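You operate a simulated robot arm through the tools that you are given. There is no shell and no other tool. Be economical: measure what you need, move in short steps, check, and stop when the job is done.

You are at the controls of a simulated robot arm. One attempt, no reset.

Task
Measure 100 ml of cocoa in the blue beaker and sift it over the flour.
Fine: stand the bag back and slide the blue clip on, tip the beaker into the sieve, let it all run through and stand the beaker back. Set down upright: brown cocoa bag, what you pick out.
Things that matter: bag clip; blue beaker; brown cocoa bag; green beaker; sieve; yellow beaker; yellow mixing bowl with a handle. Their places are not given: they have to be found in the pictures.

It is judged by the outcome, as a careful person would: the job done as asked, and still so three seconds after it is handed in. It fails if anything else is knocked over, pushed out of place, dropped, spilled or broken.

Robot
A 6-joint arm with a two-finger parallel gripper, fixed in place. Base frame: the origin is at the foot of the arm, x ahead of it, y to its left, z up; the work surface is at about z = 900. Units: mm, degrees, N and s.
With the tool pointing down near the work surface it reaches from about 240 to 640 mm from the base axis. Its first joint turns from -66.0 to 66.0 degrees. Payload 2.7 kg.
The tool frame sits at the grasp point between the pads (the TCP): z along the fingers, y along the line on which they close. The tips reach 23 mm beyond it. Largest opening 94 mm; finger width 38, thickness 10; the body of the gripper, 54 by 96 mm, starts 39 mm behind the TCP.
Orientation is that of the tool frame in the base frame, as a unit quaternion [x, y, z, w]. With the fingers straight down and closing along the base's y, the tool's x points along the base's -x, its y along +y and its z along -z.

Tools
- The arm moves only by the tool jog_arm. Its arguments are lists of equal length, an entry for each row: "translation": the shift along the tool's x, y, z in mm, a list of three; "turn": the turn, a rotation vector about the tool's x, y, z in degrees, a list of three. In form: {"translation": [[x, y, z], ...], "turn": [[ax, ay, az], ...]}. A call has 1 to 12 rows; each row is the pose to reach, as a shift and turn from the pose commanded when the call began, along the tool's axes at that moment. "gripper" is the finger opening in mm, from 0 to 94, set as the call begins (left out, the last holds). A row lasts 0.2 s, in which the tool goes at most 50 mm and 8.6 degrees; a call with a longer step from one row to the next is refused whole, and so is a gripper value outside its range. A pose out of reach is approached as far as the arm can. The call stops where the force on the tool passes 40 N (or 10 N more than at its start, if that is more) or the arm is blocked; 0.2 s more then pass. The fingers move at their own pace (about 45 mm/s each) and stop on an object; they squeeze with about 34 N. The grip force told is the motor's: it shows also when the fingers shut on nothing. Time passes only in rows, and 0.2 s behind the last, so rows that repeat a pose let the fingers close. The reply holds the time, the measured pose of the TCP, the force on the tool along the base axes, the opening and the grip force, in the units named above and with some noise, with the torque about the TCP (base axes, N m) and any sound that the robot's microphone picked up.
- Cameras (640 x 400 px; columns grow to the right, rows downward): "scene" is fixed at [79.9, -434.5, 1414.8]; the picture's right is [0.73, -0.68, 0.00], its down [-0.33, -0.35, -0.87] and it looks along [0.60, 0.64, -0.49] (base axes); focal length 235 px, centre (320, 200). "wrist" rides on the gripper at [86, 16, -75] in the tool frame; the picture's right is [-0.18, 0.98, 0.00], its down [-0.58, -0.11, -0.81] and it looks along [-0.79, -0.15, 0.59] (tool axes); focal length 243 px, centre (320, 200).
- grab_frame(camera): a new picture of that camera. The clock stands still meanwhile.
- measure_at(camera, pixels): there is no depth. For up to 12 entries [column, row, z] of the newest picture of that camera ("zoom" is the newest enlarged one), the place [x, y] in the base frame at which the ray of that pixel passes the height z, good to about 3 mm. The clock stands still meanwhile.
- enlarge(camera, box): a new picture of the part [left, top, right, bottom] of that camera's present view, enlarged. The clock stands still meanwhile.
- hand_in(): hands the job in; it is judged then, once.

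Go step by step. Measure first, check grasps and placings, and put right what went wrong. The budget is 80 turns and 34 pictures, counting those below and the enlarged ones. Unless the task says otherwise, let go and move clear before handing in, and close with one line.

The tools are called after "Emit:" as name(argument=value, ...) on one line, values as JSON. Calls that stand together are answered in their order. jog_arm: Moves the arm, as the interface text tells. Its arguments: {"type":"object","properties":{"translation":{"type":"array","items":{"type":"array","items":{"type":"number"}}},"turn":{"type":"array","items":{"type":"array","items":{"type":"number"}}},"gripper":{"type":"number"}},"required":["translation","turn"]} The other tools are called the same way: grab_frame (camera) takes a picture; measure_at (camera, pixels) gives the place at which the rays of pixels pass given heights; enlarge (camera, box) takes an enlarged picture of a part of a camera's view; hand_in () hands the job in.

At the start:

```text
t: 0.0
tool_pos: [333.6, 31.8, 1287.6]
ee_rot: [-0.001, 1.0, 0.001, -0.001]
ft_force: [-0.2, 0.6, 0.5]
moment: [0.01, 0.0, 0.01]
width: 94.2
finger_force: 0.1
```

scene: 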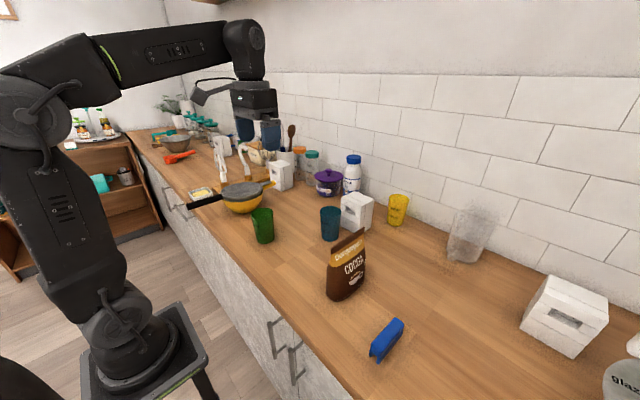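
wrist: 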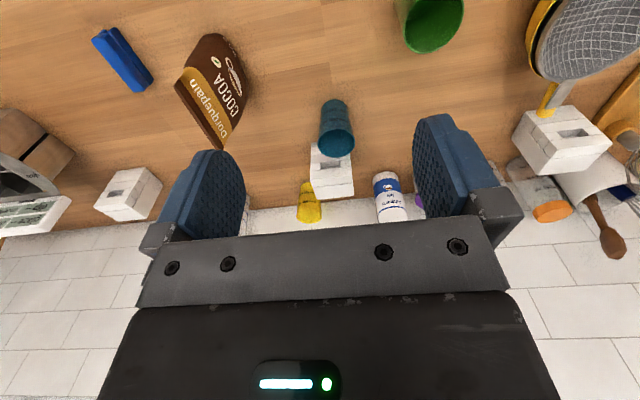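

The pictures show the cocoa bag (~345,265), blue clip (~386,340), blue beaker (~330,224), green (~262,225), yellow (~398,210) and the sieve over the bowl (~245,195). I'll enlarge to get details.

Emit:
enlarge(camera="scene", box=[180, 150, 420, 300])

Emit:
enlarge(camera="scene", box=[300, 220, 460, 380])

Emit:
measure_at(camera="scene", pixels=[[330, 239, 900], [330, 210, 990], [263, 241, 900], [262, 211, 990], [398, 224, 900], [330, 297, 900], [362, 290, 900], [370, 358, 900], [402, 325, 920], [245, 190, 980], [243, 212, 900], [345, 300, 900]])

```text
2.67 times, centred on (300, 225) of scene
```

zoom: 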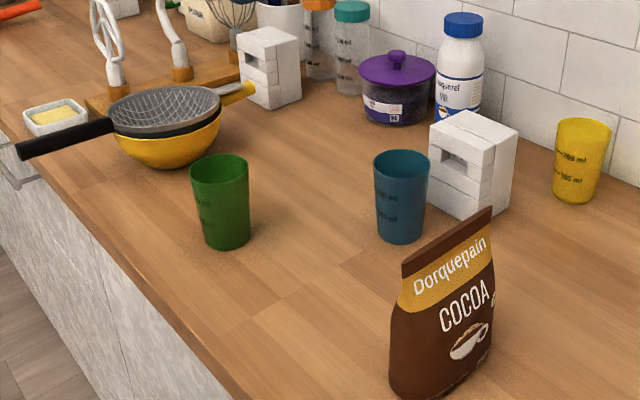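

```text
2.50 times, centred on (380, 300) of scene
```

zoom: 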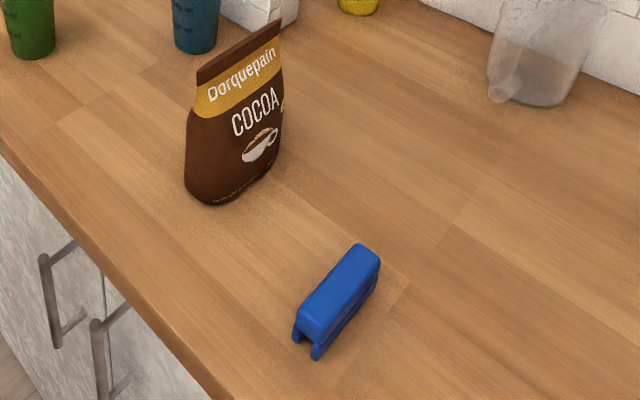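

```text
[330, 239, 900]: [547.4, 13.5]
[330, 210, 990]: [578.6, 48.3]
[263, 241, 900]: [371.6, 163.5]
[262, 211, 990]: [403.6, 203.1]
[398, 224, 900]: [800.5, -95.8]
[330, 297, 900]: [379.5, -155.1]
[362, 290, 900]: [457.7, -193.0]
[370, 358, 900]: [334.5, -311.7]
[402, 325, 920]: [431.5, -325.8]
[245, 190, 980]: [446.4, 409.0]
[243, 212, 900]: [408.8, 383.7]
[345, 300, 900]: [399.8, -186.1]
```

The objects are located roughly: bag near (420,-175), clip near (380,-320), blue beaker near (560,25), sieve/bowl near (440,400). I'll move the wrist camera to look down on bag and clip.

Emit:
jog_arm(translation=[[4, -40, 12], [8, -80, 24], [12, -120, 36], [16, -158, 47], [16, -158, 47]], turn=[[0, 7.5, 0], [0, 15, 0], [0, 22.5, 0], [0, 30, 0], [0, 30, 0]])

Emit:
grab_frame(camera="wrist")

```text
t: 1.2
tool_pos: [310.7, -127.4, 1220.2]
ee_rot: [-0.001, 0.966, -0.002, -0.258]
ft_force: [0.4, -0.1, 0.2]
moment: [0.0, 0.0, 0.02]
width: 93.7
finger_force: 0.0
out of reach, approached as far as the arm can: row 4, 5
```

```text
29 pictures are left
```

wrist: 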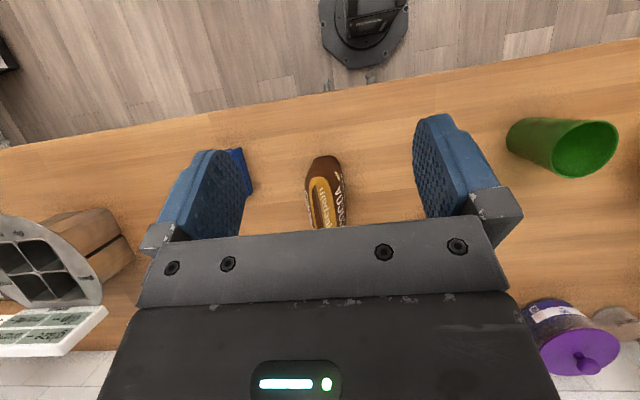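

The bag shows edge-on at (325,190), partly hidden by the gripper. I'll shift forward so the bag is clear of it.

Emit:
jog_arm(translation=[[-38, 0, -14], [-76, 0, -28], [-114, 0, -43], [-114, 0, -43]], turn=[[0, 0, 0], [0, 0, 0], [0, 0, 0], [0, 0, 0]])

Emit:
enlarge(camera="wrist", box=[160, 0, 480, 200])

```text
t: 2.2
tool_pos: [409.6, -125.7, 1171.3]
ee_rot: [-0.001, 0.966, -0.001, -0.257]
ft_force: [-1.3, 0.3, 0.1]
moment: [0.03, -0.01, 0.0]
width: 94.0
finger_force: 0.1
out of reach, approached as far as the arm can: row 1, 2, 3, 4
```

```text
2.00 times, centred on (320, 100) of wrist
```

zoom: 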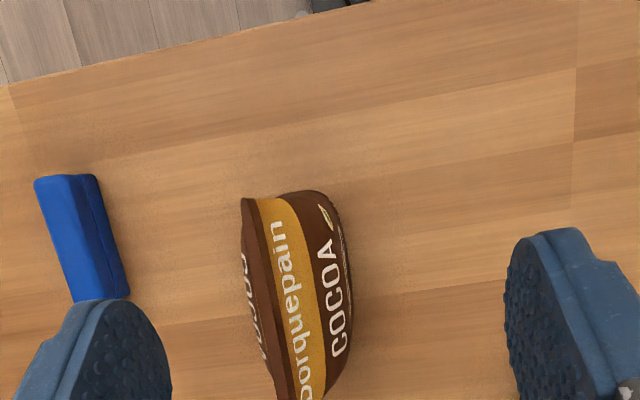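

From above the bag's flat top runs nearly along x, from zoom (245,200) to below (280,400). I'll measure the bag's top and base and the clip.

Emit:
measure_at(camera="zoom", pixels=[[245, 200, 1020], [245, 200, 1040], [245, 200, 1060], [278, 390, 1040], [278, 390, 1060], [325, 195, 900], [350, 300, 910], [66, 176, 925], [35, 182, 925], [102, 290, 915], [75, 300, 925], [130, 295, 900]])

Emit:
measure_at(camera="scene", pixels=[[331, 250, 1020], [331, 250, 1040], [331, 250, 1060], [331, 256, 1040], [364, 228, 1020], [364, 228, 1040], [364, 228, 1060], [327, 296, 905], [338, 302, 900], [362, 286, 905]])

```text
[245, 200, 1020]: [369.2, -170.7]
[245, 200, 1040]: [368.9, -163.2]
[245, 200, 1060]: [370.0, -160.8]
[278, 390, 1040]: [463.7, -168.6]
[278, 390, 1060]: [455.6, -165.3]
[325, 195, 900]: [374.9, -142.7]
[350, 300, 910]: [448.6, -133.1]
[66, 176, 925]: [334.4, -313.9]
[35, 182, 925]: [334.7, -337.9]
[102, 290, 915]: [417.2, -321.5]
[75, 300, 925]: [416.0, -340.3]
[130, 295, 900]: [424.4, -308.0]
```

```text
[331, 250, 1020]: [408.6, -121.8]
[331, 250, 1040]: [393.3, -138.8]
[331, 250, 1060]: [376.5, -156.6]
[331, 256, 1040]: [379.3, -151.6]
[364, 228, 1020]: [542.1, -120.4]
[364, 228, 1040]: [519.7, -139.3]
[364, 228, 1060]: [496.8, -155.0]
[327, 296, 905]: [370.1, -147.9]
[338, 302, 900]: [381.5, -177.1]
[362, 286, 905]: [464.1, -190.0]
```

The bag top is at about z 1065, x 370–485, y ≈ -161 (plane along x); the base is about 57 mm thick. I'll pitch the tool so it points 20° below horizontal toward +x, above the bag, to grip it from its near edge.

Emit:
jog_arm(translation=[[5, -6, 6], [10, -12, 13], [14, -18, 20], [19, -24, 26], [24, -30, 33], [28, -35, 39], [28, -35, 39], [28, -35, 39], [28, -35, 39], [28, -35, 39], [28, -35, 39], [28, -35, 39]], turn=[[0, -8.4, 0], [0, -16.8, 0], [0, -25.2, 0], [0, -33.6, 0], [0, -42, 0], [0, -50.4, 0], [0, -58.8, 0], [0, -67.2, 0], [0, -75.6, 0], [0, -84, 0], [0, -92.4, 0], [0, -100, 0]])

```text
t: 4.8
tool_pos: [366.6, -161.0, 1151.2]
ee_rot: [0.0, 0.818, 0.0, 0.575]
ft_force: [-0.2, 0.6, 0.0]
moment: [0.02, 0.01, -0.01]
width: 93.9
finger_force: 0.1
```

The pose is reached with pitch 20°. I'll shift to just above the bag at x=394 and check alignment.

Emit:
jog_arm(translation=[[20, 0, 22], [38.6, 0, 43.2], [38.6, 0, 43.2]], turn=[[0, 0, 0], [0, 0, 0], [0, 0, 0]])

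Emit:
enlarge(camera="wrist", box=[120, 0, 520, 250])

Emit:
enlarge(camera="scene", box=[220, 150, 420, 350])

```text
t: 5.6
tool_pos: [393.8, -159.4, 1099.6]
ee_rot: [-0.002, 0.819, 0.001, 0.573]
ft_force: [-0.8, -0.6, 0.3]
moment: [0.02, 0.0, 0.03]
width: 93.9
finger_force: 0.2
```

```text
1.60 times, centred on (320, 125) of wrist
```

zoom: 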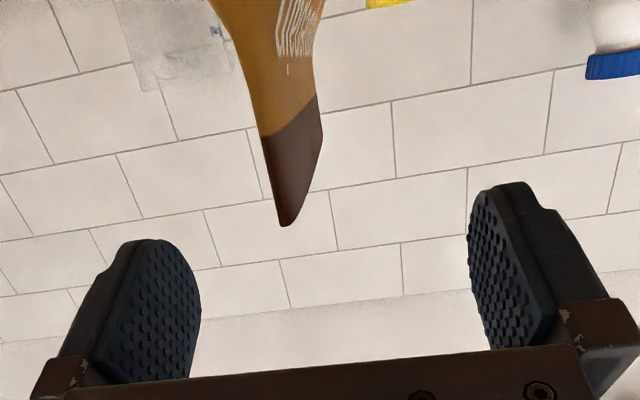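

```text
2.00 times, centred on (320, 250) of scene
```

zoom: 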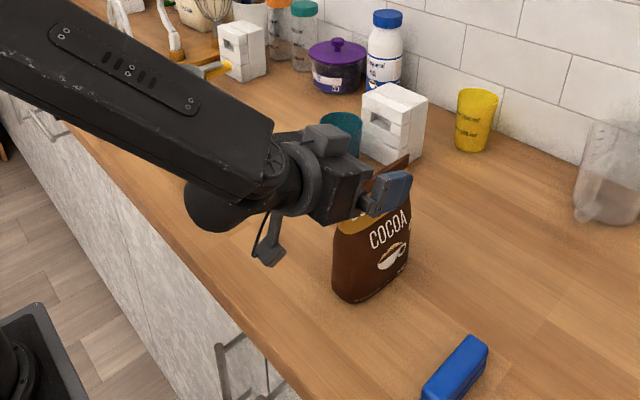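

Fingers straddle the bag top with room to spare. I'll descend 115 mm vertically with fingers open.

Emit:
jog_arm(translation=[[27, -1, 9.8], [54, -1.6, 19.6], [81, -1.6, 29.5], [108, -1.6, 39.3], [108, -1.6, 39.3]], turn=[[0, 0, 0], [0, 0, 0], [0, 0, 0], [0, 0, 0], [0, 0, 0]])

Emit:
enlarge(camera="wrist", box=[120, 0, 520, 250])

```text
t: 6.8
tool_pos: [394.6, -161.2, 985.8]
ee_rot: [0.0, 0.819, 0.0, 0.573]
ft_force: [0.9, 0.5, 0.6]
moment: [0.0, 0.01, 0.0]
width: 93.8
finger_force: 0.2
```

```text
1.60 times, centred on (320, 125) of wrist
```

zoom: 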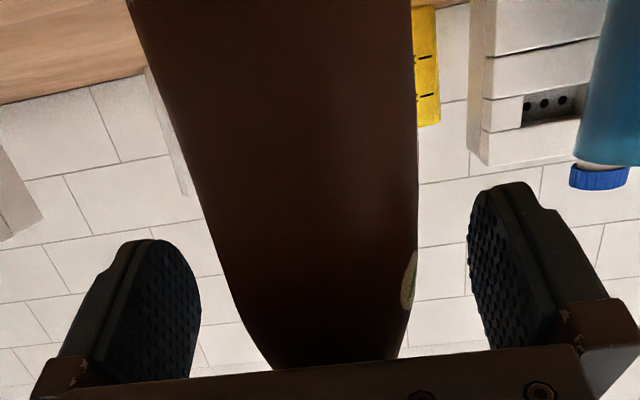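

The bag sits between the pads, about centred. Closing the gripper.

Emit:
jog_arm(gripper=15, translation=[[0, 0, 0], [0, 0, 0], [0, 0, 0], [0, 0, 0], [0, 0, 0], [0, 0, 0]], turn=[[0, 0, 0], [0, 0, 0], [0, 0, 0], [0, 0, 0], [0, 0, 0], [0, 0, 0]])

```text
t: 8.2
tool_pos: [393.7, -160.9, 986.0]
ee_rot: [0.0, 0.819, 0.0, 0.573]
ft_force: [0.0, 1.1, 0.5]
moment: [0.02, -0.11, 0.07]
width: 53.6
finger_force: 34.0
```

Gripped at 53.6 mm with 34 N. Lifting 60 mm and reading the force.

Emit:
jog_arm(translation=[[-14, 0, -5.1], [-28, 0, -10.3], [-42, 0, -15.4], [-56.4, 0, -20.5], [-56.4, 0, -20.5], [-56.4, 0, -20.5]], turn=[[0, 0, 0], [0, 0, 0], [0, 0, 0], [0, 0, 0], [0, 0, 0], [0, 0, 0]])

Emit:
enlarge(camera="scene", box=[240, 150, 440, 350])

```text
t: 9.6
tool_pos: [392.6, -161.5, 1044.7]
ee_rot: [-0.001, 0.819, 0.0, 0.573]
ft_force: [-0.3, 0.3, -1.3]
moment: [-0.02, 0.09, -0.01]
width: 53.9
finger_force: 34.0
```

```text
2.00 times, centred on (340, 250) of scene
```

zoom: 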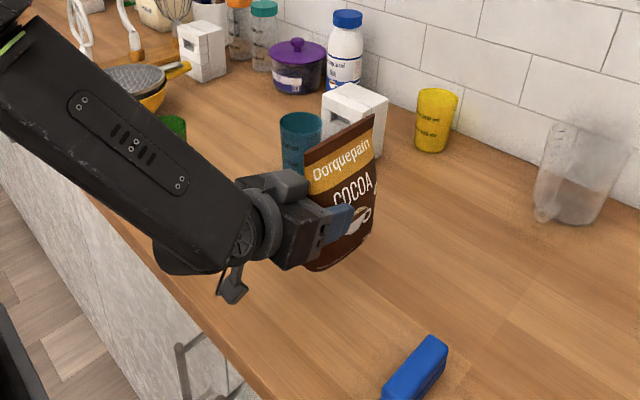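

The bag is held firmly. I'll take exact positions of the beaker rim and its neighbours from this enlarged picture before carrying it over.

Emit:
measure_at(camera="zoom", pixels=[[301, 123, 1000], [280, 123, 1000], [323, 125, 1000], [300, 110, 1000], [388, 95, 1000], [323, 98, 1000], [345, 85, 1000], [330, 88, 900], [347, 18, 1080], [300, 90, 900], [175, 125, 1000], [150, 80, 980]])

Emit:
jog_arm(translation=[[-30, 0, -11], [-60, 0, -22], [-90, 0, -33], [-113, 0, -41], [-113, 0, -41]], turn=[[0, 4, 0], [0, 8, 0], [0, 12, 0], [0, 15, 0], [0, 15, 0]])

```text
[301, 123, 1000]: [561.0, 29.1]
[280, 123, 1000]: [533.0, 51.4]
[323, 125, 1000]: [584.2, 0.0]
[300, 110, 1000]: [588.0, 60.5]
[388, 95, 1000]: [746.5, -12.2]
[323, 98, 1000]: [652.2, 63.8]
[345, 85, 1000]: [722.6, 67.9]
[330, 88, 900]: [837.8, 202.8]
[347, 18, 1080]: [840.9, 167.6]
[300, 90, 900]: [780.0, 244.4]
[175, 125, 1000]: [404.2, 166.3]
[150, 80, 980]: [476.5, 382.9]
```

```text
t: 10.8
tool_pos: [393.4, -160.7, 1165.5]
ee_rot: [-0.001, 0.887, 0.0, 0.461]
ft_force: [-0.1, 0.2, -2.9]
moment: [0.01, 0.03, 0.0]
width: 53.9
finger_force: 33.8
```

The beaker rim centre is about (560,28) at z≈1000, radius 36. I'll carry the bag over while rolling it 60° toward +y, with its far mouth corner above the beaker.

Emit:
jog_arm(translation=[[-1.4, 14, 15.6], [-2.7, 28, 31.3], [-4.1, 42, 46.9], [-5.4, 57, 62.5], [-6.8, 71, 78], [-8.1, 85, 94], [-9.5, 99, 109.4], [-9.5, 99, 109.4]], turn=[[0, 0, -8.5], [0, 0, -17], [0, 0, -25.5], [0, 0, -34], [0, 0, -42.5], [0, 0, -51], [0, 0, -59.5], [0, 0, -59.5]])

Emit:
enlarge(camera="scene", box=[240, 120, 440, 320])

```text
t: 12.6
tool_pos: [488.6, -61.4, 1109.7]
ee_rot: [-0.441, 0.769, -0.229, 0.401]
ft_force: [-0.7, 0.4, -3.1]
moment: [0.0, 0.06, -0.02]
width: 53.9
finger_force: 33.6
```

```text
2.00 times, centred on (340, 220) of scene
```

zoom: 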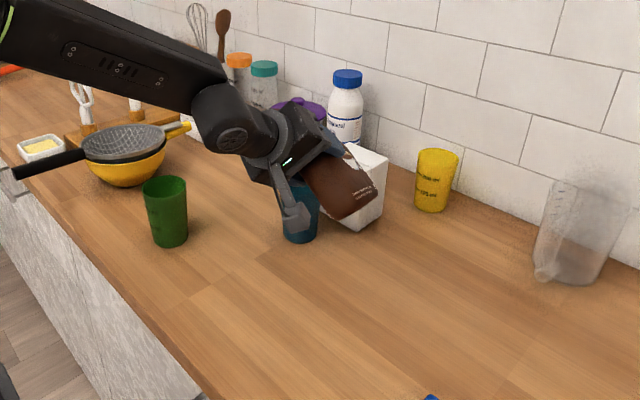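

The bag is rolled 60° and its mouth is heading over the beaker; nothing has poured yet. Rolling to 90° and lowering so the corner is about 30 mm above the rim.

Emit:
jog_arm(translation=[[5.6, 2.3, 12.5], [11.2, 4.6, 25.1], [16.9, 7, 37.6], [22.5, 9.3, 50.2], [22.5, 9.3, 50.2]], turn=[[0, 0, -7.6], [0, 0, -15.2], [0, 0, -22.9], [0, 0, -30.5], [0, 0, -30.5]])

Emit:
enlarge(camera="scene", box=[270, 150, 390, 270])

```text
t: 13.8
tool_pos: [519.0, -77.0, 1064.3]
ee_rot: [0.628, -0.627, 0.326, -0.327]
ft_force: [0.1, -0.2, -2.5]
moment: [0.04, 0.08, -0.04]
width: 53.9
finger_force: 34.3
```

```text
3.33 times, centred on (330, 210) of scene
```

zoom: 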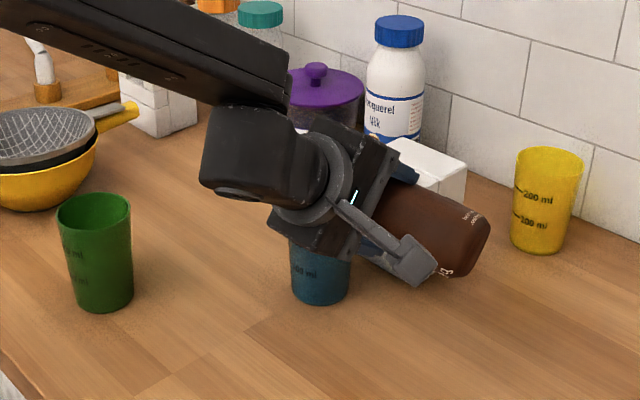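

The beaker's lower part with the 100 ml mark is visible at (318,272). I'll roll a little further to about 105°, keeping the corner over the beaker.

Emit:
jog_arm(translation=[[-2.5, -10, 2.1], [-5, -20, 4.3], [-5, -20, 4.3]], turn=[[0, 0, -7.5], [0, 0, -15], [0, 0, -15]])

Emit:
enlarge(camera="scene", box=[290, 180, 370, 260])

```text
t: 14.6
tool_pos: [533.7, -70.9, 1079.4]
ee_rot: [0.704, -0.54, 0.366, -0.28]
ft_force: [-0.1, -0.1, -2.2]
moment: [0.04, 0.08, 0.02]
width: 53.8
finger_force: 34.0
```

```text
5.00 times, centred on (330, 220) of scene
```

zoom: 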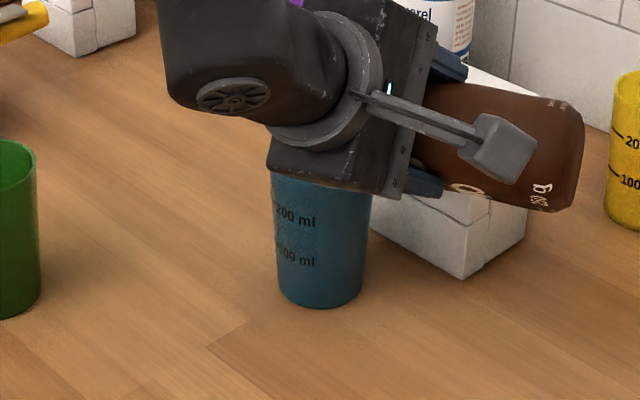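

Both marks are readable and the beaker is empty so far. Rolling on to 120°.

Emit:
jog_arm(translation=[[-1.1, -13.3, 0.5], [-2.2, -26.6, 1], [-2.2, -26.6, 1]], turn=[[0, 0, -7.5], [0, 0, -15], [0, 0, -15]])

Emit:
enlarge(camera="scene", box=[290, 180, 370, 260])

```text
t: 15.4
tool_pos: [549.6, -61.9, 1099.2]
ee_rot: [0.769, -0.443, 0.4, -0.231]
ft_force: [-0.1, -0.1, -2.1]
moment: [-0.04, 0.09, 0.04]
width: 54.2
finger_force: 33.8
```

```text
5.00 times, centred on (330, 220) of scene
```

zoom: 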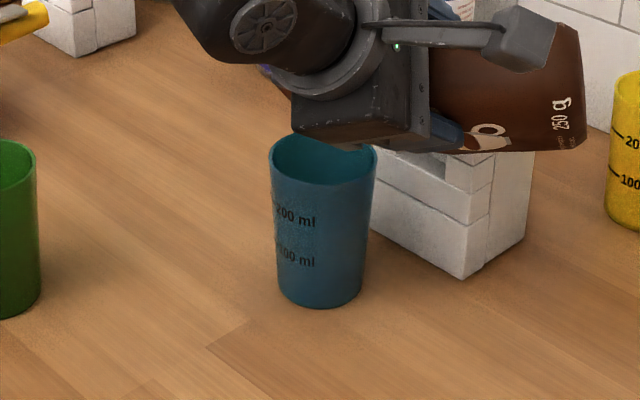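

Still nothing poured. Rolling to 130°.

Emit:
jog_arm(translation=[[-1, -9.2, 0], [-2.1, -18.3, 0], [-2.1, -18.3, 0], [-2.1, -18.3, 0]], turn=[[0, 0, -5], [0, 0, -10], [0, 0, -10], [0, 0, -10]])

Emit:
enlarge(camera="scene", box=[290, 180, 370, 260])

```text
t: 16.4
tool_pos: [557.6, -53.0, 1111.9]
ee_rot: [0.804, -0.374, 0.419, -0.195]
ft_force: [-0.5, -0.3, -1.2]
moment: [-0.03, 0.07, 0.01]
width: 53.8
finger_force: 33.8
```

```text
5.00 times, centred on (330, 220) of scene
```

zoom: 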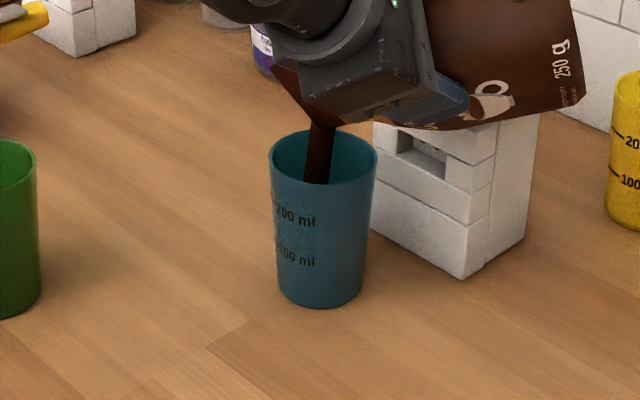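

Cocoa is running in a stream at (320,155) into the beaker. I'll roll back at once to stop the flow and read the level.

Emit:
jog_arm(translation=[[-3, 14.5, 0.2], [-5.5, 26.9, 0.3]], turn=[[0, 0, 8], [0, 0, 15]])

Emit:
enlarge(camera="scene", box=[290, 180, 370, 260])

```text
t: 17.0
tool_pos: [542.2, -65.1, 1090.7]
ee_rot: [0.748, -0.477, 0.389, -0.249]
ft_force: [0.4, 0.4, -2.4]
moment: [0.05, 0.08, 0.0]
width: 53.9
finger_force: 33.7
```

```text
5.00 times, centred on (330, 220) of scene
```

zoom: 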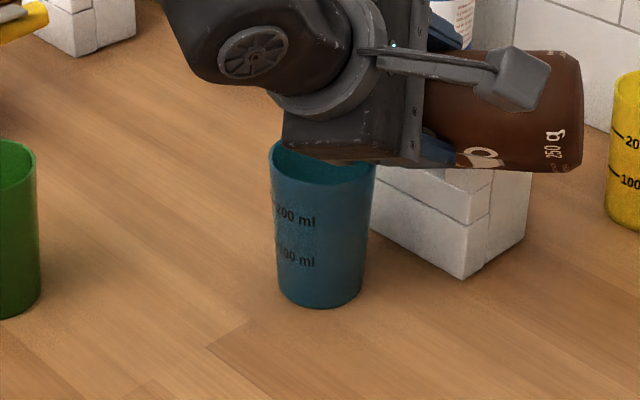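

The flow has stopped. The level isn't obvious through the wall, so I'll look at the beaker more closely.

Emit:
enlarge(camera="scene", box=[316, 206, 348, 246])

```text
10.00 times, centred on (332, 226) of scene
```

zoom: 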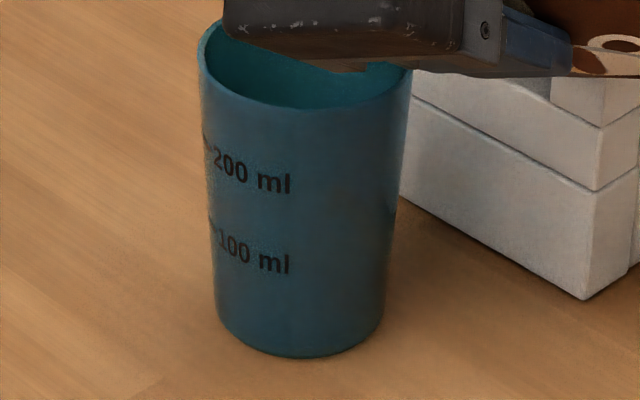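

The level can't be read from outside at this angle, so I'll unroll the bag upright, back off toward -y, then use the wrist camera to look down into the beaker.

Emit:
jog_arm(translation=[[5, 0, -5.7], [10, 0, -11.5], [15, 0, -17.2], [20, 0.2, -22.9], [25, 0.3, -28.7], [30, 0.3, -34.4], [35, 0.3, -40], [40, 0.4, -45.9], [45, 0.4, -51.6], [50, 0.5, -57.3], [55, 0.5, -63], [60.4, 0.6, -68.8]], turn=[[0, 0, 8.5], [0, 0, 17], [0, 0, 25.5], [0, 0, 34], [0, 0, 42.5], [0, 0, 51], [0, 0, 59.5], [0, 0, 68], [0, 0, 76.5], [0, 0, 85], [0, 0, 93.5], [0, 0, 102]])

```text
t: 19.6
tool_pos: [500.7, -120.2, 1152.2]
ee_rot: [-0.099, 0.881, -0.051, 0.459]
ft_force: [0.2, 0.2, -1.8]
moment: [0.02, 0.06, 0.02]
width: 53.8
finger_force: 33.6
```

Next I'll finish the unroll and pitch the tool down to θ≈85°, placing the camera to see into the beaker past the bag.

Emit:
jog_arm(translation=[[0, 0, 0], [0, 0, 0]], turn=[[0, 0, 6.5], [0, 0, 13]])

Emit:
jog_arm(translation=[[2, 5, 9], [4, 10, 18], [6, 15, 28], [8, 20, 37], [10, 25, 47], [12, 30, 56], [12, 30, 56]], turn=[[0, 8.3, 0], [0, 16.6, 0], [0, 25, 0], [0, 33.3, 0], [0, 41.6, 0], [0, 50, 0], [0, 50, 0]])

Emit:
grab_frame(camera="wrist")

```text
t: 20.2
tool_pos: [501.7, -120.3, 1151.6]
ee_rot: [0.0, 0.887, 0.001, 0.462]
ft_force: [0.5, -0.2, -1.1]
moment: [0.01, 0.05, 0.0]
width: 53.7
finger_force: 34.6
```

```text
t: 21.8
tool_pos: [540.4, -89.2, 1109.0]
ee_rot: [-0.001, 0.999, 0.0, 0.042]
ft_force: [-0.1, 0.2, -1.5]
moment: [0.01, -0.02, -0.02]
width: 53.7
finger_force: 33.9
```

```text
16 pictures are left
```

wrist: 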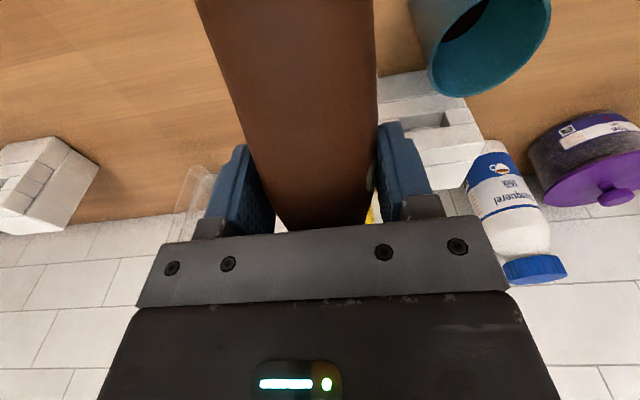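

Brown cocoa is visible inside the beaker at (465,18). I'll enlarge it to judge the level.

Emit:
enlarge(camera="wrist", box=[400, 0, 560, 100])

```text
4.00 times, centred on (480, 50) of wrist
```

zoom: 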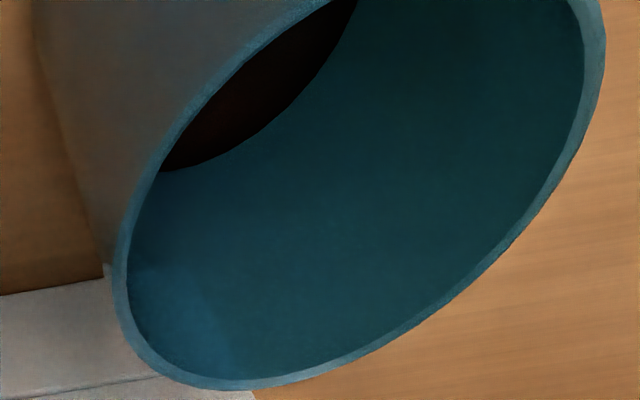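

Emit:
measure_at(camera="zoom", pixels=[[275, 125, 910], [275, 125, 925], [275, 125, 940], [275, 125, 955], [335, 55, 910], [335, 55, 940], [175, 170, 910], [175, 170, 940], [235, 388, 1003], [118, 240, 1003], [545, 210, 1003], [605, 40, 1003]])

```text
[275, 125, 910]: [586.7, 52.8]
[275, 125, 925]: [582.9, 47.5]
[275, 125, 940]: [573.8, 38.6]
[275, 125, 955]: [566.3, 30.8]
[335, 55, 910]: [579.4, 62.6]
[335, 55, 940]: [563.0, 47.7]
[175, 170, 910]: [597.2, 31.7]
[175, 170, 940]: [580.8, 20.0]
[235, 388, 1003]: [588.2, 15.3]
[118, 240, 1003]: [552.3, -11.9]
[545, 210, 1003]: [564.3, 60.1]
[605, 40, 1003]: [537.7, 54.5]
```

Emit:
measure_at(camera="zoom", pixels=[[345, 35, 935], [320, 77, 935], [300, 103, 935], [275, 125, 935], [250, 143, 935], [225, 156, 935], [200, 165, 935], [175, 170, 935], [345, 35, 935], [300, 103, 935], [250, 143, 935], [200, 165, 935]])

Emit:
measure_at(camera="zoom", pixels=[[118, 240, 1003], [118, 290, 1003], [135, 335, 1003], [170, 370, 1003], [235, 388, 1003], [300, 380, 1003], [370, 355, 1003], [440, 315, 1003], [500, 260, 1003], [550, 200, 1003], [590, 120, 1003], [605, 40, 1003]])

```text
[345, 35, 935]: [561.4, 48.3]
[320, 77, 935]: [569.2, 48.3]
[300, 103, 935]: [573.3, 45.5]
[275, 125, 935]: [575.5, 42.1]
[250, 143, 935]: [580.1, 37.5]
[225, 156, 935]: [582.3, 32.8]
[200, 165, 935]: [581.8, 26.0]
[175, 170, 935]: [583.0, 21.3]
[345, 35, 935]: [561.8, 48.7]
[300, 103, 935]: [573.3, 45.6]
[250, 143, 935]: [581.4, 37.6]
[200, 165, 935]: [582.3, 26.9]
```

```text
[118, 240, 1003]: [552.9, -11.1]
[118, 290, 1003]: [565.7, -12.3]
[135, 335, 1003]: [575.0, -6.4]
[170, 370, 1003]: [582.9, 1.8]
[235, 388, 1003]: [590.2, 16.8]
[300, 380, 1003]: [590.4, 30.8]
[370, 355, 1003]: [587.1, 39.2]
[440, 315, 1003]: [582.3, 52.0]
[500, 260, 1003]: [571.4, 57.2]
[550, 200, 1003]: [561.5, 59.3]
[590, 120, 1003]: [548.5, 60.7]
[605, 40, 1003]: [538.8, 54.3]
```

Fitting the cocoa boundary to the inner wall puts the level near z≈932; the 100 ml mark is near z≈937, so roughly 80–85 ml is in. I'll return for a small top-up: pitch back, then roll to 102°.

Emit:
jog_arm(translation=[[6, -5, -7.5], [12, -10, -15], [18, -15.5, -22.6], [24, -20.6, -30], [30, -26, -37.7], [36, -31, -45.3], [36, -31, -45.3]], turn=[[0, -8.3, 0], [0, -16.6, 0], [0, -25, 0], [0, -33.3, 0], [0, -41.6, 0], [0, -50, 0], [0, -50, 0]])

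Emit:
jog_arm(translation=[[4, 3.75, 5.7], [8, 7.5, 11.4], [12, 11.25, 17], [16, 15, 22.8], [20, 18.75, 28.5], [24, 22.5, 34.2], [28, 26.25, 39.8], [32, 30, 45.5], [36, 33.75, 51.2], [40, 37.5, 56.9], [44, 41.25, 62.6], [48, 45, 68.3]], turn=[[0, 0, -8.5], [0, 0, -17], [0, 0, -25.5], [0, 0, -34], [0, 0, -42.5], [0, 0, -51], [0, 0, -59.5], [0, 0, -68], [0, 0, -76.5], [0, 0, -85], [0, 0, -93.5], [0, 0, -102]])

```text
t: 23.4
tool_pos: [499.2, -120.5, 1150.1]
ee_rot: [0.0, 0.887, 0.0, 0.463]
ft_force: [0.2, 0.4, -2.1]
moment: [-0.01, 0.05, -0.01]
width: 53.9
finger_force: 33.8
```

```text
t: 26.0
tool_pos: [528.6, -76.2, 1073.5]
ee_rot: [0.69, -0.557, 0.359, -0.29]
ft_force: [0.4, -0.4, -1.1]
moment: [0.02, 0.07, -0.01]
width: 53.8
finger_force: 33.9
```

In position at 102°. Rolling to 125° and looking for a stream.

Emit:
jog_arm(translation=[[-3.2, -14.2, 0.5], [-6.3, -28.3, 1.1], [-9.5, -42.5, 1.6]], turn=[[0, 0, -7.7], [0, 0, -15.4], [0, 0, -23]])

Emit:
enlarge(camera="scene", box=[290, 180, 370, 260])

```text
t: 26.8
tool_pos: [554.0, -57.7, 1104.4]
ee_rot: [0.787, -0.408, 0.41, -0.214]
ft_force: [-0.1, 0.2, -1.3]
moment: [0.0, 0.06, 0.0]
width: 54.1
finger_force: 34.6
```

```text
5.00 times, centred on (330, 220) of scene
```

zoom: 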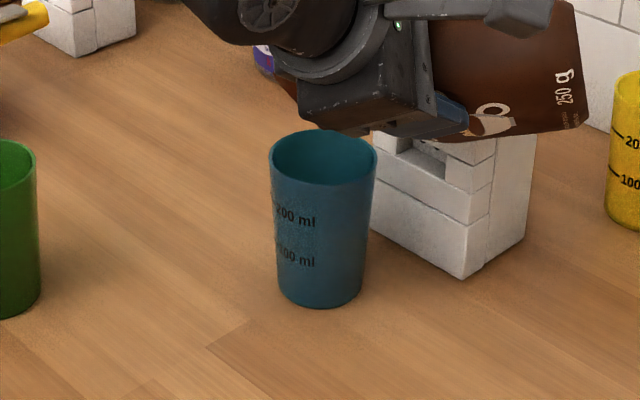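

No stream at 125°. Creeping 3° further.

Emit:
jog_arm(translation=[[-0.1, -5.5, 0]], turn=[[0, 0, -3]])

Emit:
enlarge(camera="scene", box=[290, 180, 370, 260])

```text
t: 27.2
tool_pos: [555.9, -54.6, 1108.3]
ee_rot: [0.797, -0.389, 0.415, -0.203]
ft_force: [0.6, -0.1, -2.4]
moment: [0.02, 0.08, -0.01]
width: 53.9
finger_force: 34.1
```

```text
5.00 times, centred on (330, 220) of scene
```

zoom: 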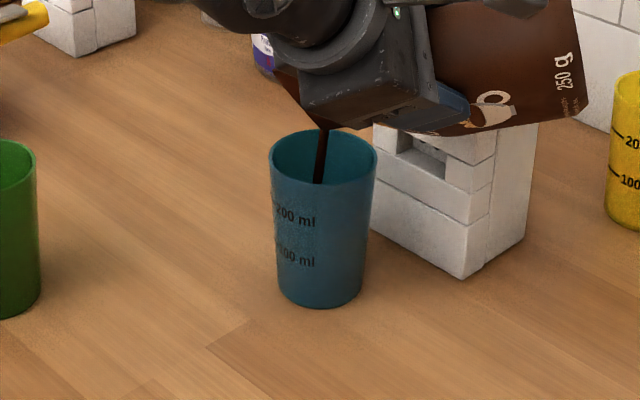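

A thin stream is running at (320,155). At this slow rate I'll hold the pose about 0.8 s and check again.

Emit:
jog_arm(translation=[[0, 0, 0], [0, 0, 0], [0, 0, 0]], turn=[[0, 0, 0], [0, 0, 0], [0, 0, 0]])

Emit:
enlarge(camera="scene", box=[290, 180, 370, 260])

```text
t: 28.0
tool_pos: [556.1, -55.2, 1107.2]
ee_rot: [0.797, -0.389, 0.414, -0.202]
ft_force: [-0.1, 0.6, -2.1]
moment: [0.0, 0.06, 0.05]
width: 54.0
finger_force: 34.0
```

```text
5.00 times, centred on (330, 220) of scene
```

zoom: 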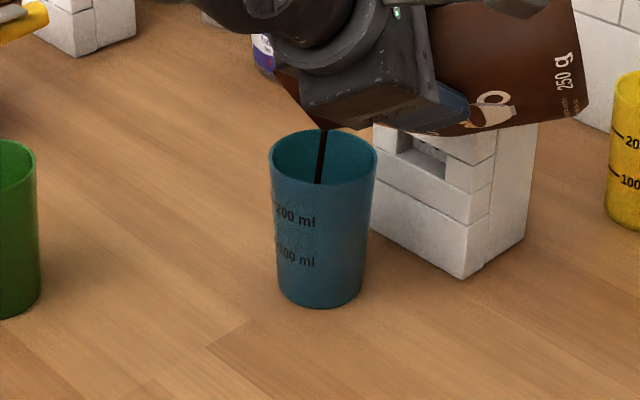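

The stream persists, slightly thinner. I'll stop it now and inspect the level from above again.

Emit:
jog_arm(translation=[[-3, 14.5, 0.2], [-5.5, 27, 0.3], [0.5, 28, -6.7], [6.4, 28.9, -13.8], [12.4, 29.9, -20.8], [18.3, 30.8, -27.8], [24.3, 31.8, -34.9], [30.2, 32.7, -41.9], [36.2, 33.7, -48.9], [42.1, 34.6, -56], [48.1, 35.6, -63], [54, 36.5, -70]], turn=[[0, 0, 8], [0, 0, 16], [0, 0, 24.6], [0, 0, 33.2], [0, 0, 41.8], [0, 0, 50.4], [0, 0, 59], [0, 0, 67.6], [0, 0, 76.2], [0, 0, 84.8], [0, 0, 93.4], [0, 0, 102]])

Emit:
jog_arm(translation=[[0, 0, 0], [0, 0, 0], [0, 0, 0], [0, 0, 0]], turn=[[0, 0, 8.5], [0, 0, 17], [0, 0, 25.5], [0, 0, 26]])

```text
t: 30.6
tool_pos: [499.7, -120.3, 1151.9]
ee_rot: [-0.198, 0.864, -0.104, 0.451]
ft_force: [0.7, 0.1, -1.1]
moment: [-0.01, 0.04, 0.01]
width: 53.7
finger_force: 34.3
```

```text
t: 31.6
tool_pos: [500.5, -120.1, 1151.9]
ee_rot: [0.0, 0.887, 0.0, 0.462]
ft_force: [-0.4, -0.8, -2.0]
moment: [-0.01, 0.02, -0.04]
width: 54.0
finger_force: 34.2
```

Going back to the identical viewing pose for a direct comparison.

Emit:
jog_arm(translation=[[2, 5, 9], [4, 10, 18], [6, 15, 28], [8, 20, 37], [10, 25, 47], [12, 30, 56], [12, 30, 56]], turn=[[0, 8.3, 0], [0, 16.6, 0], [0, 25, 0], [0, 33.3, 0], [0, 41.6, 0], [0, 50, 0], [0, 50, 0]])

Emit:
enlarge(camera="wrist", box=[400, 0, 560, 100])

Emit:
measure_at(camera="zoom", pixels=[[118, 290, 1003], [300, 380, 1003], [590, 120, 1003]])

```text
t: 33.2
tool_pos: [539.5, -89.5, 1110.9]
ee_rot: [-0.001, 0.999, 0.0, 0.043]
ft_force: [-0.3, 1.2, -2.2]
moment: [-0.01, -0.01, -0.03]
width: 54.0
finger_force: 34.2
```

```text
4.00 times, centred on (480, 50) of wrist
```

zoom: 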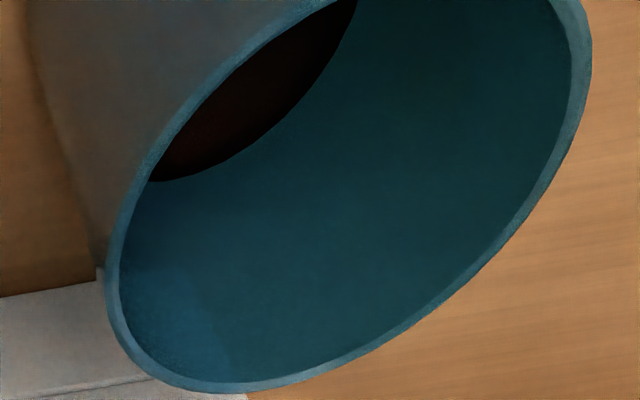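

```text
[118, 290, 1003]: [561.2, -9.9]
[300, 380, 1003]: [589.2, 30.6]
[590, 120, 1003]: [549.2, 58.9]
```

Emit:
measure_at(camera="zoom", pixels=[[345, 40, 935], [330, 70, 935], [303, 107, 935], [275, 135, 935], [250, 152, 935], [225, 166, 935], [200, 175, 935], [170, 181, 935], [303, 107, 935], [275, 135, 935], [250, 152, 935], [200, 175, 935]])

Emit:
measure_at(camera="zoom", pixels=[[105, 285, 1003], [130, 345, 1003], [165, 380, 1003], [220, 395, 1003], [290, 387, 1003], [360, 360, 1003], [430, 318, 1003], [490, 264, 1003], [540, 200, 1003], [580, 110, 1003], [592, 40, 1003], [110, 240, 1003]])

```text
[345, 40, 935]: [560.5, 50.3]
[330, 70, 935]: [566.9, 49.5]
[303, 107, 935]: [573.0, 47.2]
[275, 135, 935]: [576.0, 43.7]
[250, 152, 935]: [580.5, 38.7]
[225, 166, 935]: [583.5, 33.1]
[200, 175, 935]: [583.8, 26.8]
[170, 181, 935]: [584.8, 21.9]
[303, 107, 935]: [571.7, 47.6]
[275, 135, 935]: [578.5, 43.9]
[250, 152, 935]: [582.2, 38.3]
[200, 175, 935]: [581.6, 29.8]
```

```text
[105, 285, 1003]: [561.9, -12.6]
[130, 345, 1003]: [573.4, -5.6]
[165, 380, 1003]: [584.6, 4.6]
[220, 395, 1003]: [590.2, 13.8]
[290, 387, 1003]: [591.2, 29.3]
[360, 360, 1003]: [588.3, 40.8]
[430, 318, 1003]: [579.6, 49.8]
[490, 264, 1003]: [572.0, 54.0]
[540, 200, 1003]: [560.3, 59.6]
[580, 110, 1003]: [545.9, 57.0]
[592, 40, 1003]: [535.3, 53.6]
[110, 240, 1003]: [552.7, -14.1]
```

The level rose about 3 mm to roughly z 933–935, about 85–90 ml against the mark at ≈938. One more small top-up: return to the 102° pose.

Emit:
jog_arm(translation=[[6, -5, -7.5], [12, -10, -15], [18, -15.5, -22.6], [24, -20.6, -30], [30, -26, -37.7], [36, -31, -45.3], [36, -31, -45.3]], turn=[[0, -8.3, 0], [0, -16.6, 0], [0, -25, 0], [0, -33.3, 0], [0, -41.6, 0], [0, -50, 0], [0, -50, 0]])

Emit:
jog_arm(translation=[[4, 3.75, 5.7], [8, 7.5, 11.4], [12, 11.25, 17], [16, 15, 22.8], [20, 18.75, 28.5], [24, 22.5, 34.2], [28, 26.25, 39.8], [32, 30, 45.5], [36, 33.75, 51.2], [40, 37.5, 56.9], [44, 41.25, 62.6], [48, 45, 68.3]], turn=[[0, 0, -8.5], [0, 0, -17], [0, 0, -25.5], [0, 0, -34], [0, 0, -42.5], [0, 0, -51], [0, 0, -59.5], [0, 0, -68], [0, 0, -76.5], [0, 0, -85], [0, 0, -93.5], [0, 0, -102]])

```text
t: 34.8
tool_pos: [498.4, -121.6, 1151.5]
ee_rot: [0.0, 0.886, 0.0, 0.463]
ft_force: [-0.7, -0.9, -1.7]
moment: [-0.01, 0.08, 0.0]
width: 53.9
finger_force: 33.8
```

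```text
t: 37.4
tool_pos: [529.6, -75.2, 1073.2]
ee_rot: [0.69, -0.557, 0.36, -0.29]
ft_force: [0.3, 0.3, -2.1]
moment: [0.0, 0.07, 0.03]
width: 53.9
finger_force: 33.4
```

Now a timed top-up in one call: tip to about 128.7°, hold one second, roll back.

Emit:
jog_arm(translation=[[-3.2, -14.2, 0.5], [-6.3, -28.3, 1.1], [-9.5, -42.5, 1.6], [-12.5, -48.6, 1.4], [-12.5, -48.6, 1.4], [-12.5, -48.6, 1.4], [-12.5, -48.6, 1.4], [-12.5, -48.6, 1.4], [-12.5, -48.6, 1.4], [-6.3, -33, 1.2], [-3.2, -18, 0.6], [0, 0, 0]], turn=[[0, 0, -7.7], [0, 0, -15.4], [0, 0, -23], [0, 0, -26.7], [0, 0, -26.7], [0, 0, -26.7], [0, 0, -26.7], [0, 0, -26.7], [0, 0, -26.7], [0, 0, -18.2], [0, 0, -9.8], [0, 0, -2]])

Emit:
enlarge(camera="scene", box=[280, 170, 380, 270])

```text
t: 40.0
tool_pos: [528.7, -76.8, 1073.6]
ee_rot: [0.699, -0.546, 0.364, -0.284]
ft_force: [-0.1, -0.9, -1.7]
moment: [0.03, 0.04, 0.0]
width: 53.7
finger_force: 33.9
```

```text
4.00 times, centred on (330, 220) of scene
```

zoom: 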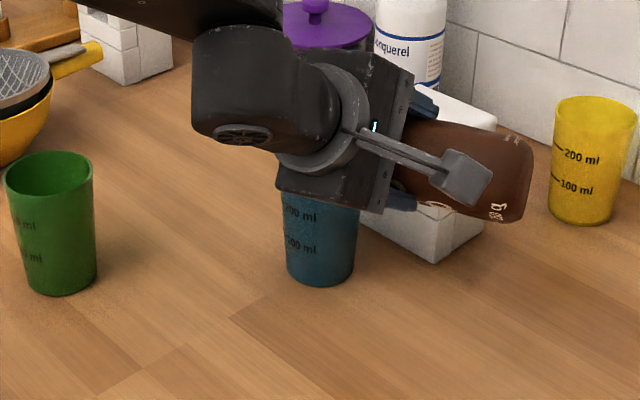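

The counter is clean and flow is stopped. Unrolling the bag and viewing the level once more.

Emit:
jog_arm(translation=[[4.4, -3, -5.6], [8.9, -6, -11.3], [13.3, -9, -16.9], [17.7, -12, -22.6], [22.2, -15, -28.2], [26.6, -18, -33.9], [31, -21, -39.5], [35.5, -24, -45.1], [39.9, -27, -50.8], [44.3, -30, -56.4], [48.8, -33, -62], [53.2, -35.9, -67.7]], turn=[[0, 0, 8.55], [0, 0, 17.1], [0, 0, 25.6], [0, 0, 34.2], [0, 0, 42.7], [0, 0, 51.3], [0, 0, 59.8], [0, 0, 68.3], [0, 0, 76.9], [0, 0, 85.4], [0, 0, 93.9], [0, 0, 102.4]])

Emit:
jog_arm(translation=[[0, 0, 0], [0, 0, 0]], turn=[[0, 0, 1.6], [0, 0, 1.6]])

Emit:
jog_arm(translation=[[2, 5, 9], [4, 10, 18], [6, 15, 28], [8, 20, 37], [10, 25, 47], [12, 30, 56], [12, 30, 56]], turn=[[0, 8.3, 0], [0, 16.6, 0], [0, 25, 0], [0, 33.3, 0], [0, 41.6, 0], [0, 50, 0], [0, 50, 0]])

Emit:
enlarge(camera="wrist", box=[400, 0, 560, 100])

```text
t: 42.6
tool_pos: [500.0, -119.2, 1151.6]
ee_rot: [-0.012, 0.887, -0.006, 0.462]
ft_force: [0.6, 1.0, -1.3]
moment: [0.02, 0.09, -0.03]
width: 53.9
finger_force: 34.1
```

```text
t: 43.2
tool_pos: [499.9, -119.0, 1151.7]
ee_rot: [0.0, 0.887, 0.0, 0.462]
ft_force: [1.0, 0.2, -2.2]
moment: [0.03, 0.08, -0.02]
width: 53.7
finger_force: 33.8
```

```text
t: 44.8
tool_pos: [538.1, -88.7, 1109.2]
ee_rot: [-0.001, 0.999, 0.0, 0.042]
ft_force: [0.4, 0.2, -2.1]
moment: [0.0, -0.02, 0.01]
width: 54.0
finger_force: 34.2
```

```text
4.00 times, centred on (480, 50) of wrist
```

zoom: 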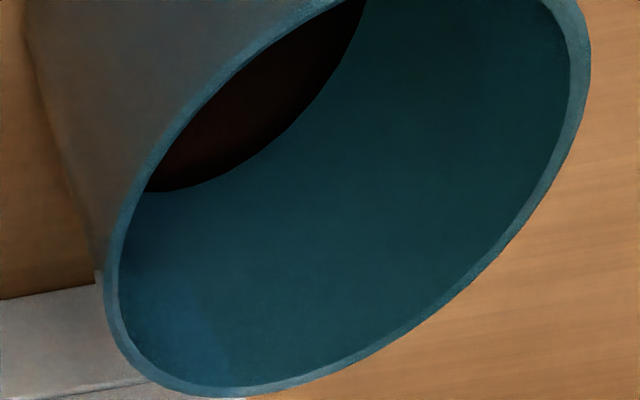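

Emit:
measure_at(camera="zoom", pixels=[[355, 35, 938], [340, 65, 938], [325, 92, 938], [300, 123, 938], [275, 148, 938], [250, 165, 938], [225, 178, 938], [200, 186, 938], [165, 191, 938], [300, 123, 938], [250, 165, 938], [200, 186, 938]])

Emit:
measure_at(camera="zoom", pixels=[[103, 285, 1003], [130, 350, 1003], [165, 383, 1003], [220, 397, 1003], [290, 389, 1003], [360, 362, 1003], [430, 318, 1003], [490, 264, 1003], [540, 200, 1003], [580, 110, 1003], [590, 40, 1003], [108, 240, 1003]])

```text
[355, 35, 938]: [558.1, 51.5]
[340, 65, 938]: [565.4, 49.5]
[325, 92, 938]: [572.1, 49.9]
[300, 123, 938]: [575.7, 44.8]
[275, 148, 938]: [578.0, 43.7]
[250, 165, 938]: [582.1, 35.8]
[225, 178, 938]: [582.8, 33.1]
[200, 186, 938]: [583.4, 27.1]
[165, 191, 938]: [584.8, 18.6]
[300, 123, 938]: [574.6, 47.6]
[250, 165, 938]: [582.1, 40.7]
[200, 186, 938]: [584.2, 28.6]
```

```text
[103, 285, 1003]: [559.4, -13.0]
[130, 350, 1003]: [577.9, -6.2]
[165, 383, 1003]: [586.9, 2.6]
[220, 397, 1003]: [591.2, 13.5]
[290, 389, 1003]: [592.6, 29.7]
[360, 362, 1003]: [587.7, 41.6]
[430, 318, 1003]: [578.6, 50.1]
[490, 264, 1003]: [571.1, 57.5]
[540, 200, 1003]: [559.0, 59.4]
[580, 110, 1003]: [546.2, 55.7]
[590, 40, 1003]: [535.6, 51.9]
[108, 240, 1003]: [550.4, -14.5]
```

The level now fits about z 937–938, right at the 100 ml mark, so measuring is done. I'll carry the bag back above its place, upright.

Emit:
jog_arm(translation=[[6, -5, -7.5], [12, -10, -15], [18, -15.5, -22.6], [24, -20.6, -30], [30, -26, -37.7], [36, -31, -45.3], [36, -31, -45.3]], turn=[[0, -8.3, 0], [0, -16.6, 0], [0, -25, 0], [0, -33.3, 0], [0, -41.6, 0], [0, -50, 0], [0, -50, 0]])

Emit:
jog_arm(translation=[[23, -10, -15.7], [47, -20, -31.4], [71, -31, -47.2], [94, -41, -62.9], [94, -41, -62.9], [94, -41, -62.9]], turn=[[0, -3.75, 0], [0, -7.5, 0], [0, -11.2, 0], [0, -15, 0], [0, -15, 0], [0, -15, 0]])

```text
t: 46.4
tool_pos: [498.7, -118.5, 1151.2]
ee_rot: [-0.001, 0.887, 0.001, 0.462]
ft_force: [0.3, 0.0, -0.9]
moment: [0.0, 0.06, 0.01]
width: 53.9
finger_force: 34.6
```

```text
t: 47.8
tool_pos: [392.8, -161.5, 1111.6]
ee_rot: [-0.001, 0.819, 0.0, 0.574]
ft_force: [-0.2, 0.0, -1.9]
moment: [0.0, 0.07, 0.02]
width: 54.0
finger_force: 33.7
```

Lowering the bag to its original height (TCP z≈986.5), slowing near the counter.

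Emit:
jog_arm(translation=[[28, 0, 10.3], [56, 0, 20.5], [84, 0, 30.8], [103, 0, 37.6], [110, 0, 40], [114, 0, 41.6], [117, 0, 42.8], [117, 0, 42.8]], turn=[[0, 0, 0], [0, 0, 0], [0, 0, 0], [0, 0, 0], [0, 0, 0], [0, 0, 0], [0, 0, 0], [0, 0, 0]])

```text
t: 49.6
tool_pos: [395.3, -162.1, 989.2]
ee_rot: [-0.001, 0.818, 0.0, 0.576]
ft_force: [-5.8, 2.3, 20.4]
moment: [0.14, 0.84, 0.0]
width: 53.9
finger_force: 34.1
```

The bag touches down at z 989 with 20 N. I'll ease up 2.5 mm, then open the gripper.

Emit:
jog_arm(translation=[[-2.3, 0, -0.9], [-2.3, 0, -0.9]], turn=[[0, 0, 0], [0, 0, 0]])

```text
t: 50.2
tool_pos: [395.3, -161.1, 989.2]
ee_rot: [-0.001, 0.819, 0.0, 0.573]
ft_force: [1.9, -1.5, 5.6]
moment: [-0.31, -0.77, -0.07]
width: 54.0
finger_force: 33.8
```

Emit:
jog_arm(gripper=94, translation=[[0, 0, 0], [0, 0, 0], [0, 0, 0], [0, 0, 0], [0, 0, 0]], turn=[[0, 0, 0], [0, 0, 0], [0, 0, 0], [0, 0, 0], [0, 0, 0]])

Emit:
enlarge(camera="scene", box=[270, 190, 430, 370])

```text
t: 51.4
tool_pos: [394.1, -160.6, 988.7]
ee_rot: [-0.001, 0.819, 0.001, 0.573]
ft_force: [-0.3, 1.1, 0.1]
moment: [0.05, -0.01, 0.03]
width: 93.9
finger_force: 0.1
```

```text
2.22 times, centred on (350, 280) of scene
```

zoom: 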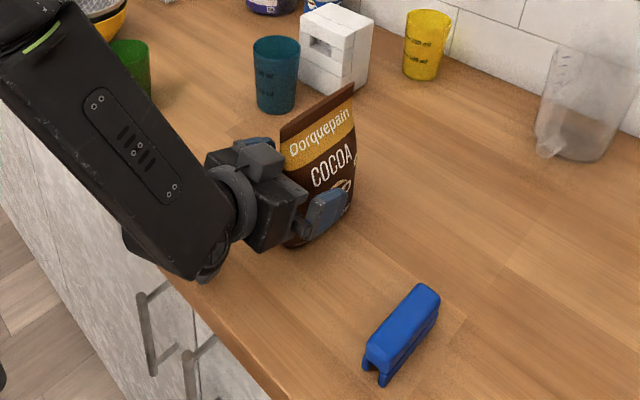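

The bag stands upright where it was. Measuring the clip and the bag's top edge from this picture.

Emit:
measure_at(camera="zoom", pixels=[[364, 370, 900], [382, 386, 900], [439, 322, 900], [366, 345, 925], [366, 345, 935], [386, 358, 925], [386, 358, 935], [414, 286, 925], [414, 286, 935], [440, 297, 925], [281, 130, 1065], [353, 85, 1065]])

```text
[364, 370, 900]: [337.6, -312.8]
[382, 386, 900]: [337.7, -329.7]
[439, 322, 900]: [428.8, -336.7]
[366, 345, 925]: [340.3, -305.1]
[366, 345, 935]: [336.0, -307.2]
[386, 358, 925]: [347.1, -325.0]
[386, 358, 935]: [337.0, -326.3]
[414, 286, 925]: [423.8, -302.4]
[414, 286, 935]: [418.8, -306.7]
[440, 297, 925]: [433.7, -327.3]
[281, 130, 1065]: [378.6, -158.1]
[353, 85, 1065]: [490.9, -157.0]
```

Clip: about x 337–425, y ≈ -311…-333, ~32 mm tall, slot downward, yawed about -4°. I'll rise clear of the bag and go above the clip with the tool vertical.

Emit:
jog_arm(translation=[[-30, 0, -11], [-61, 0, -22], [-92, 0, -33], [-122, 0, -44.5], [-122, 0, -44.5]], turn=[[0, 0, 0], [0, 0, 0], [0, 0, 0], [0, 0, 0], [0, 0, 0]])

Emit:
jog_arm(gripper=60, translation=[[2, -35, 0], [4, -70, 2], [6, -105, 4], [10, -140, 6], [25, -162, 10], [45, -162, 14], [65, -162, 17], [85, -162, 20], [97.5, -162, 21.6], [97.5, -162, 21.6]], turn=[[0, 7.8, 0], [0, 15.6, 0], [0, 23.3, 0], [0, 31.1, 0], [0, 38.9, 0], [0, 46.7, 0], [0, 54.4, 0], [0, 62.2, 0], [0, 70, 0], [0, 70, 0]])

Emit:
enlarge(camera="wrist", box=[160, 0, 480, 200])

```text
t: 52.6
tool_pos: [394.5, -161.7, 1119.4]
ee_rot: [0.0, 0.819, -0.001, 0.574]
ft_force: [-0.7, 0.2, 0.0]
moment: [0.01, -0.02, 0.03]
width: 94.1
finger_force: 0.0
```

```text
t: 54.8
tool_pos: [381.8, -323.3, 1018.8]
ee_rot: [-0.001, 1.0, -0.001, 0.0]
ft_force: [-0.9, 0.3, 0.0]
moment: [0.02, -0.02, -0.01]
width: 59.9
finger_force: 0.2
```

```text
2.00 times, centred on (320, 100) of wrist
```

zoom: 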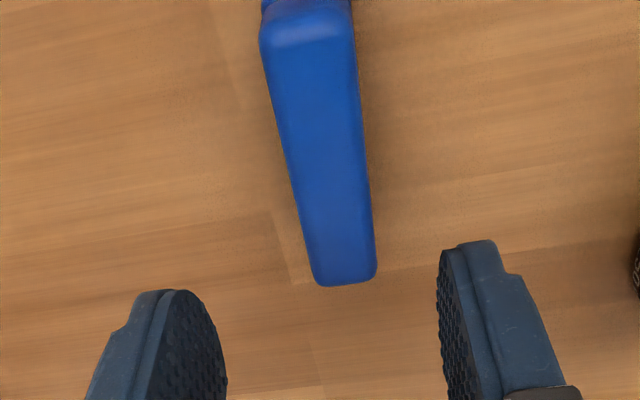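

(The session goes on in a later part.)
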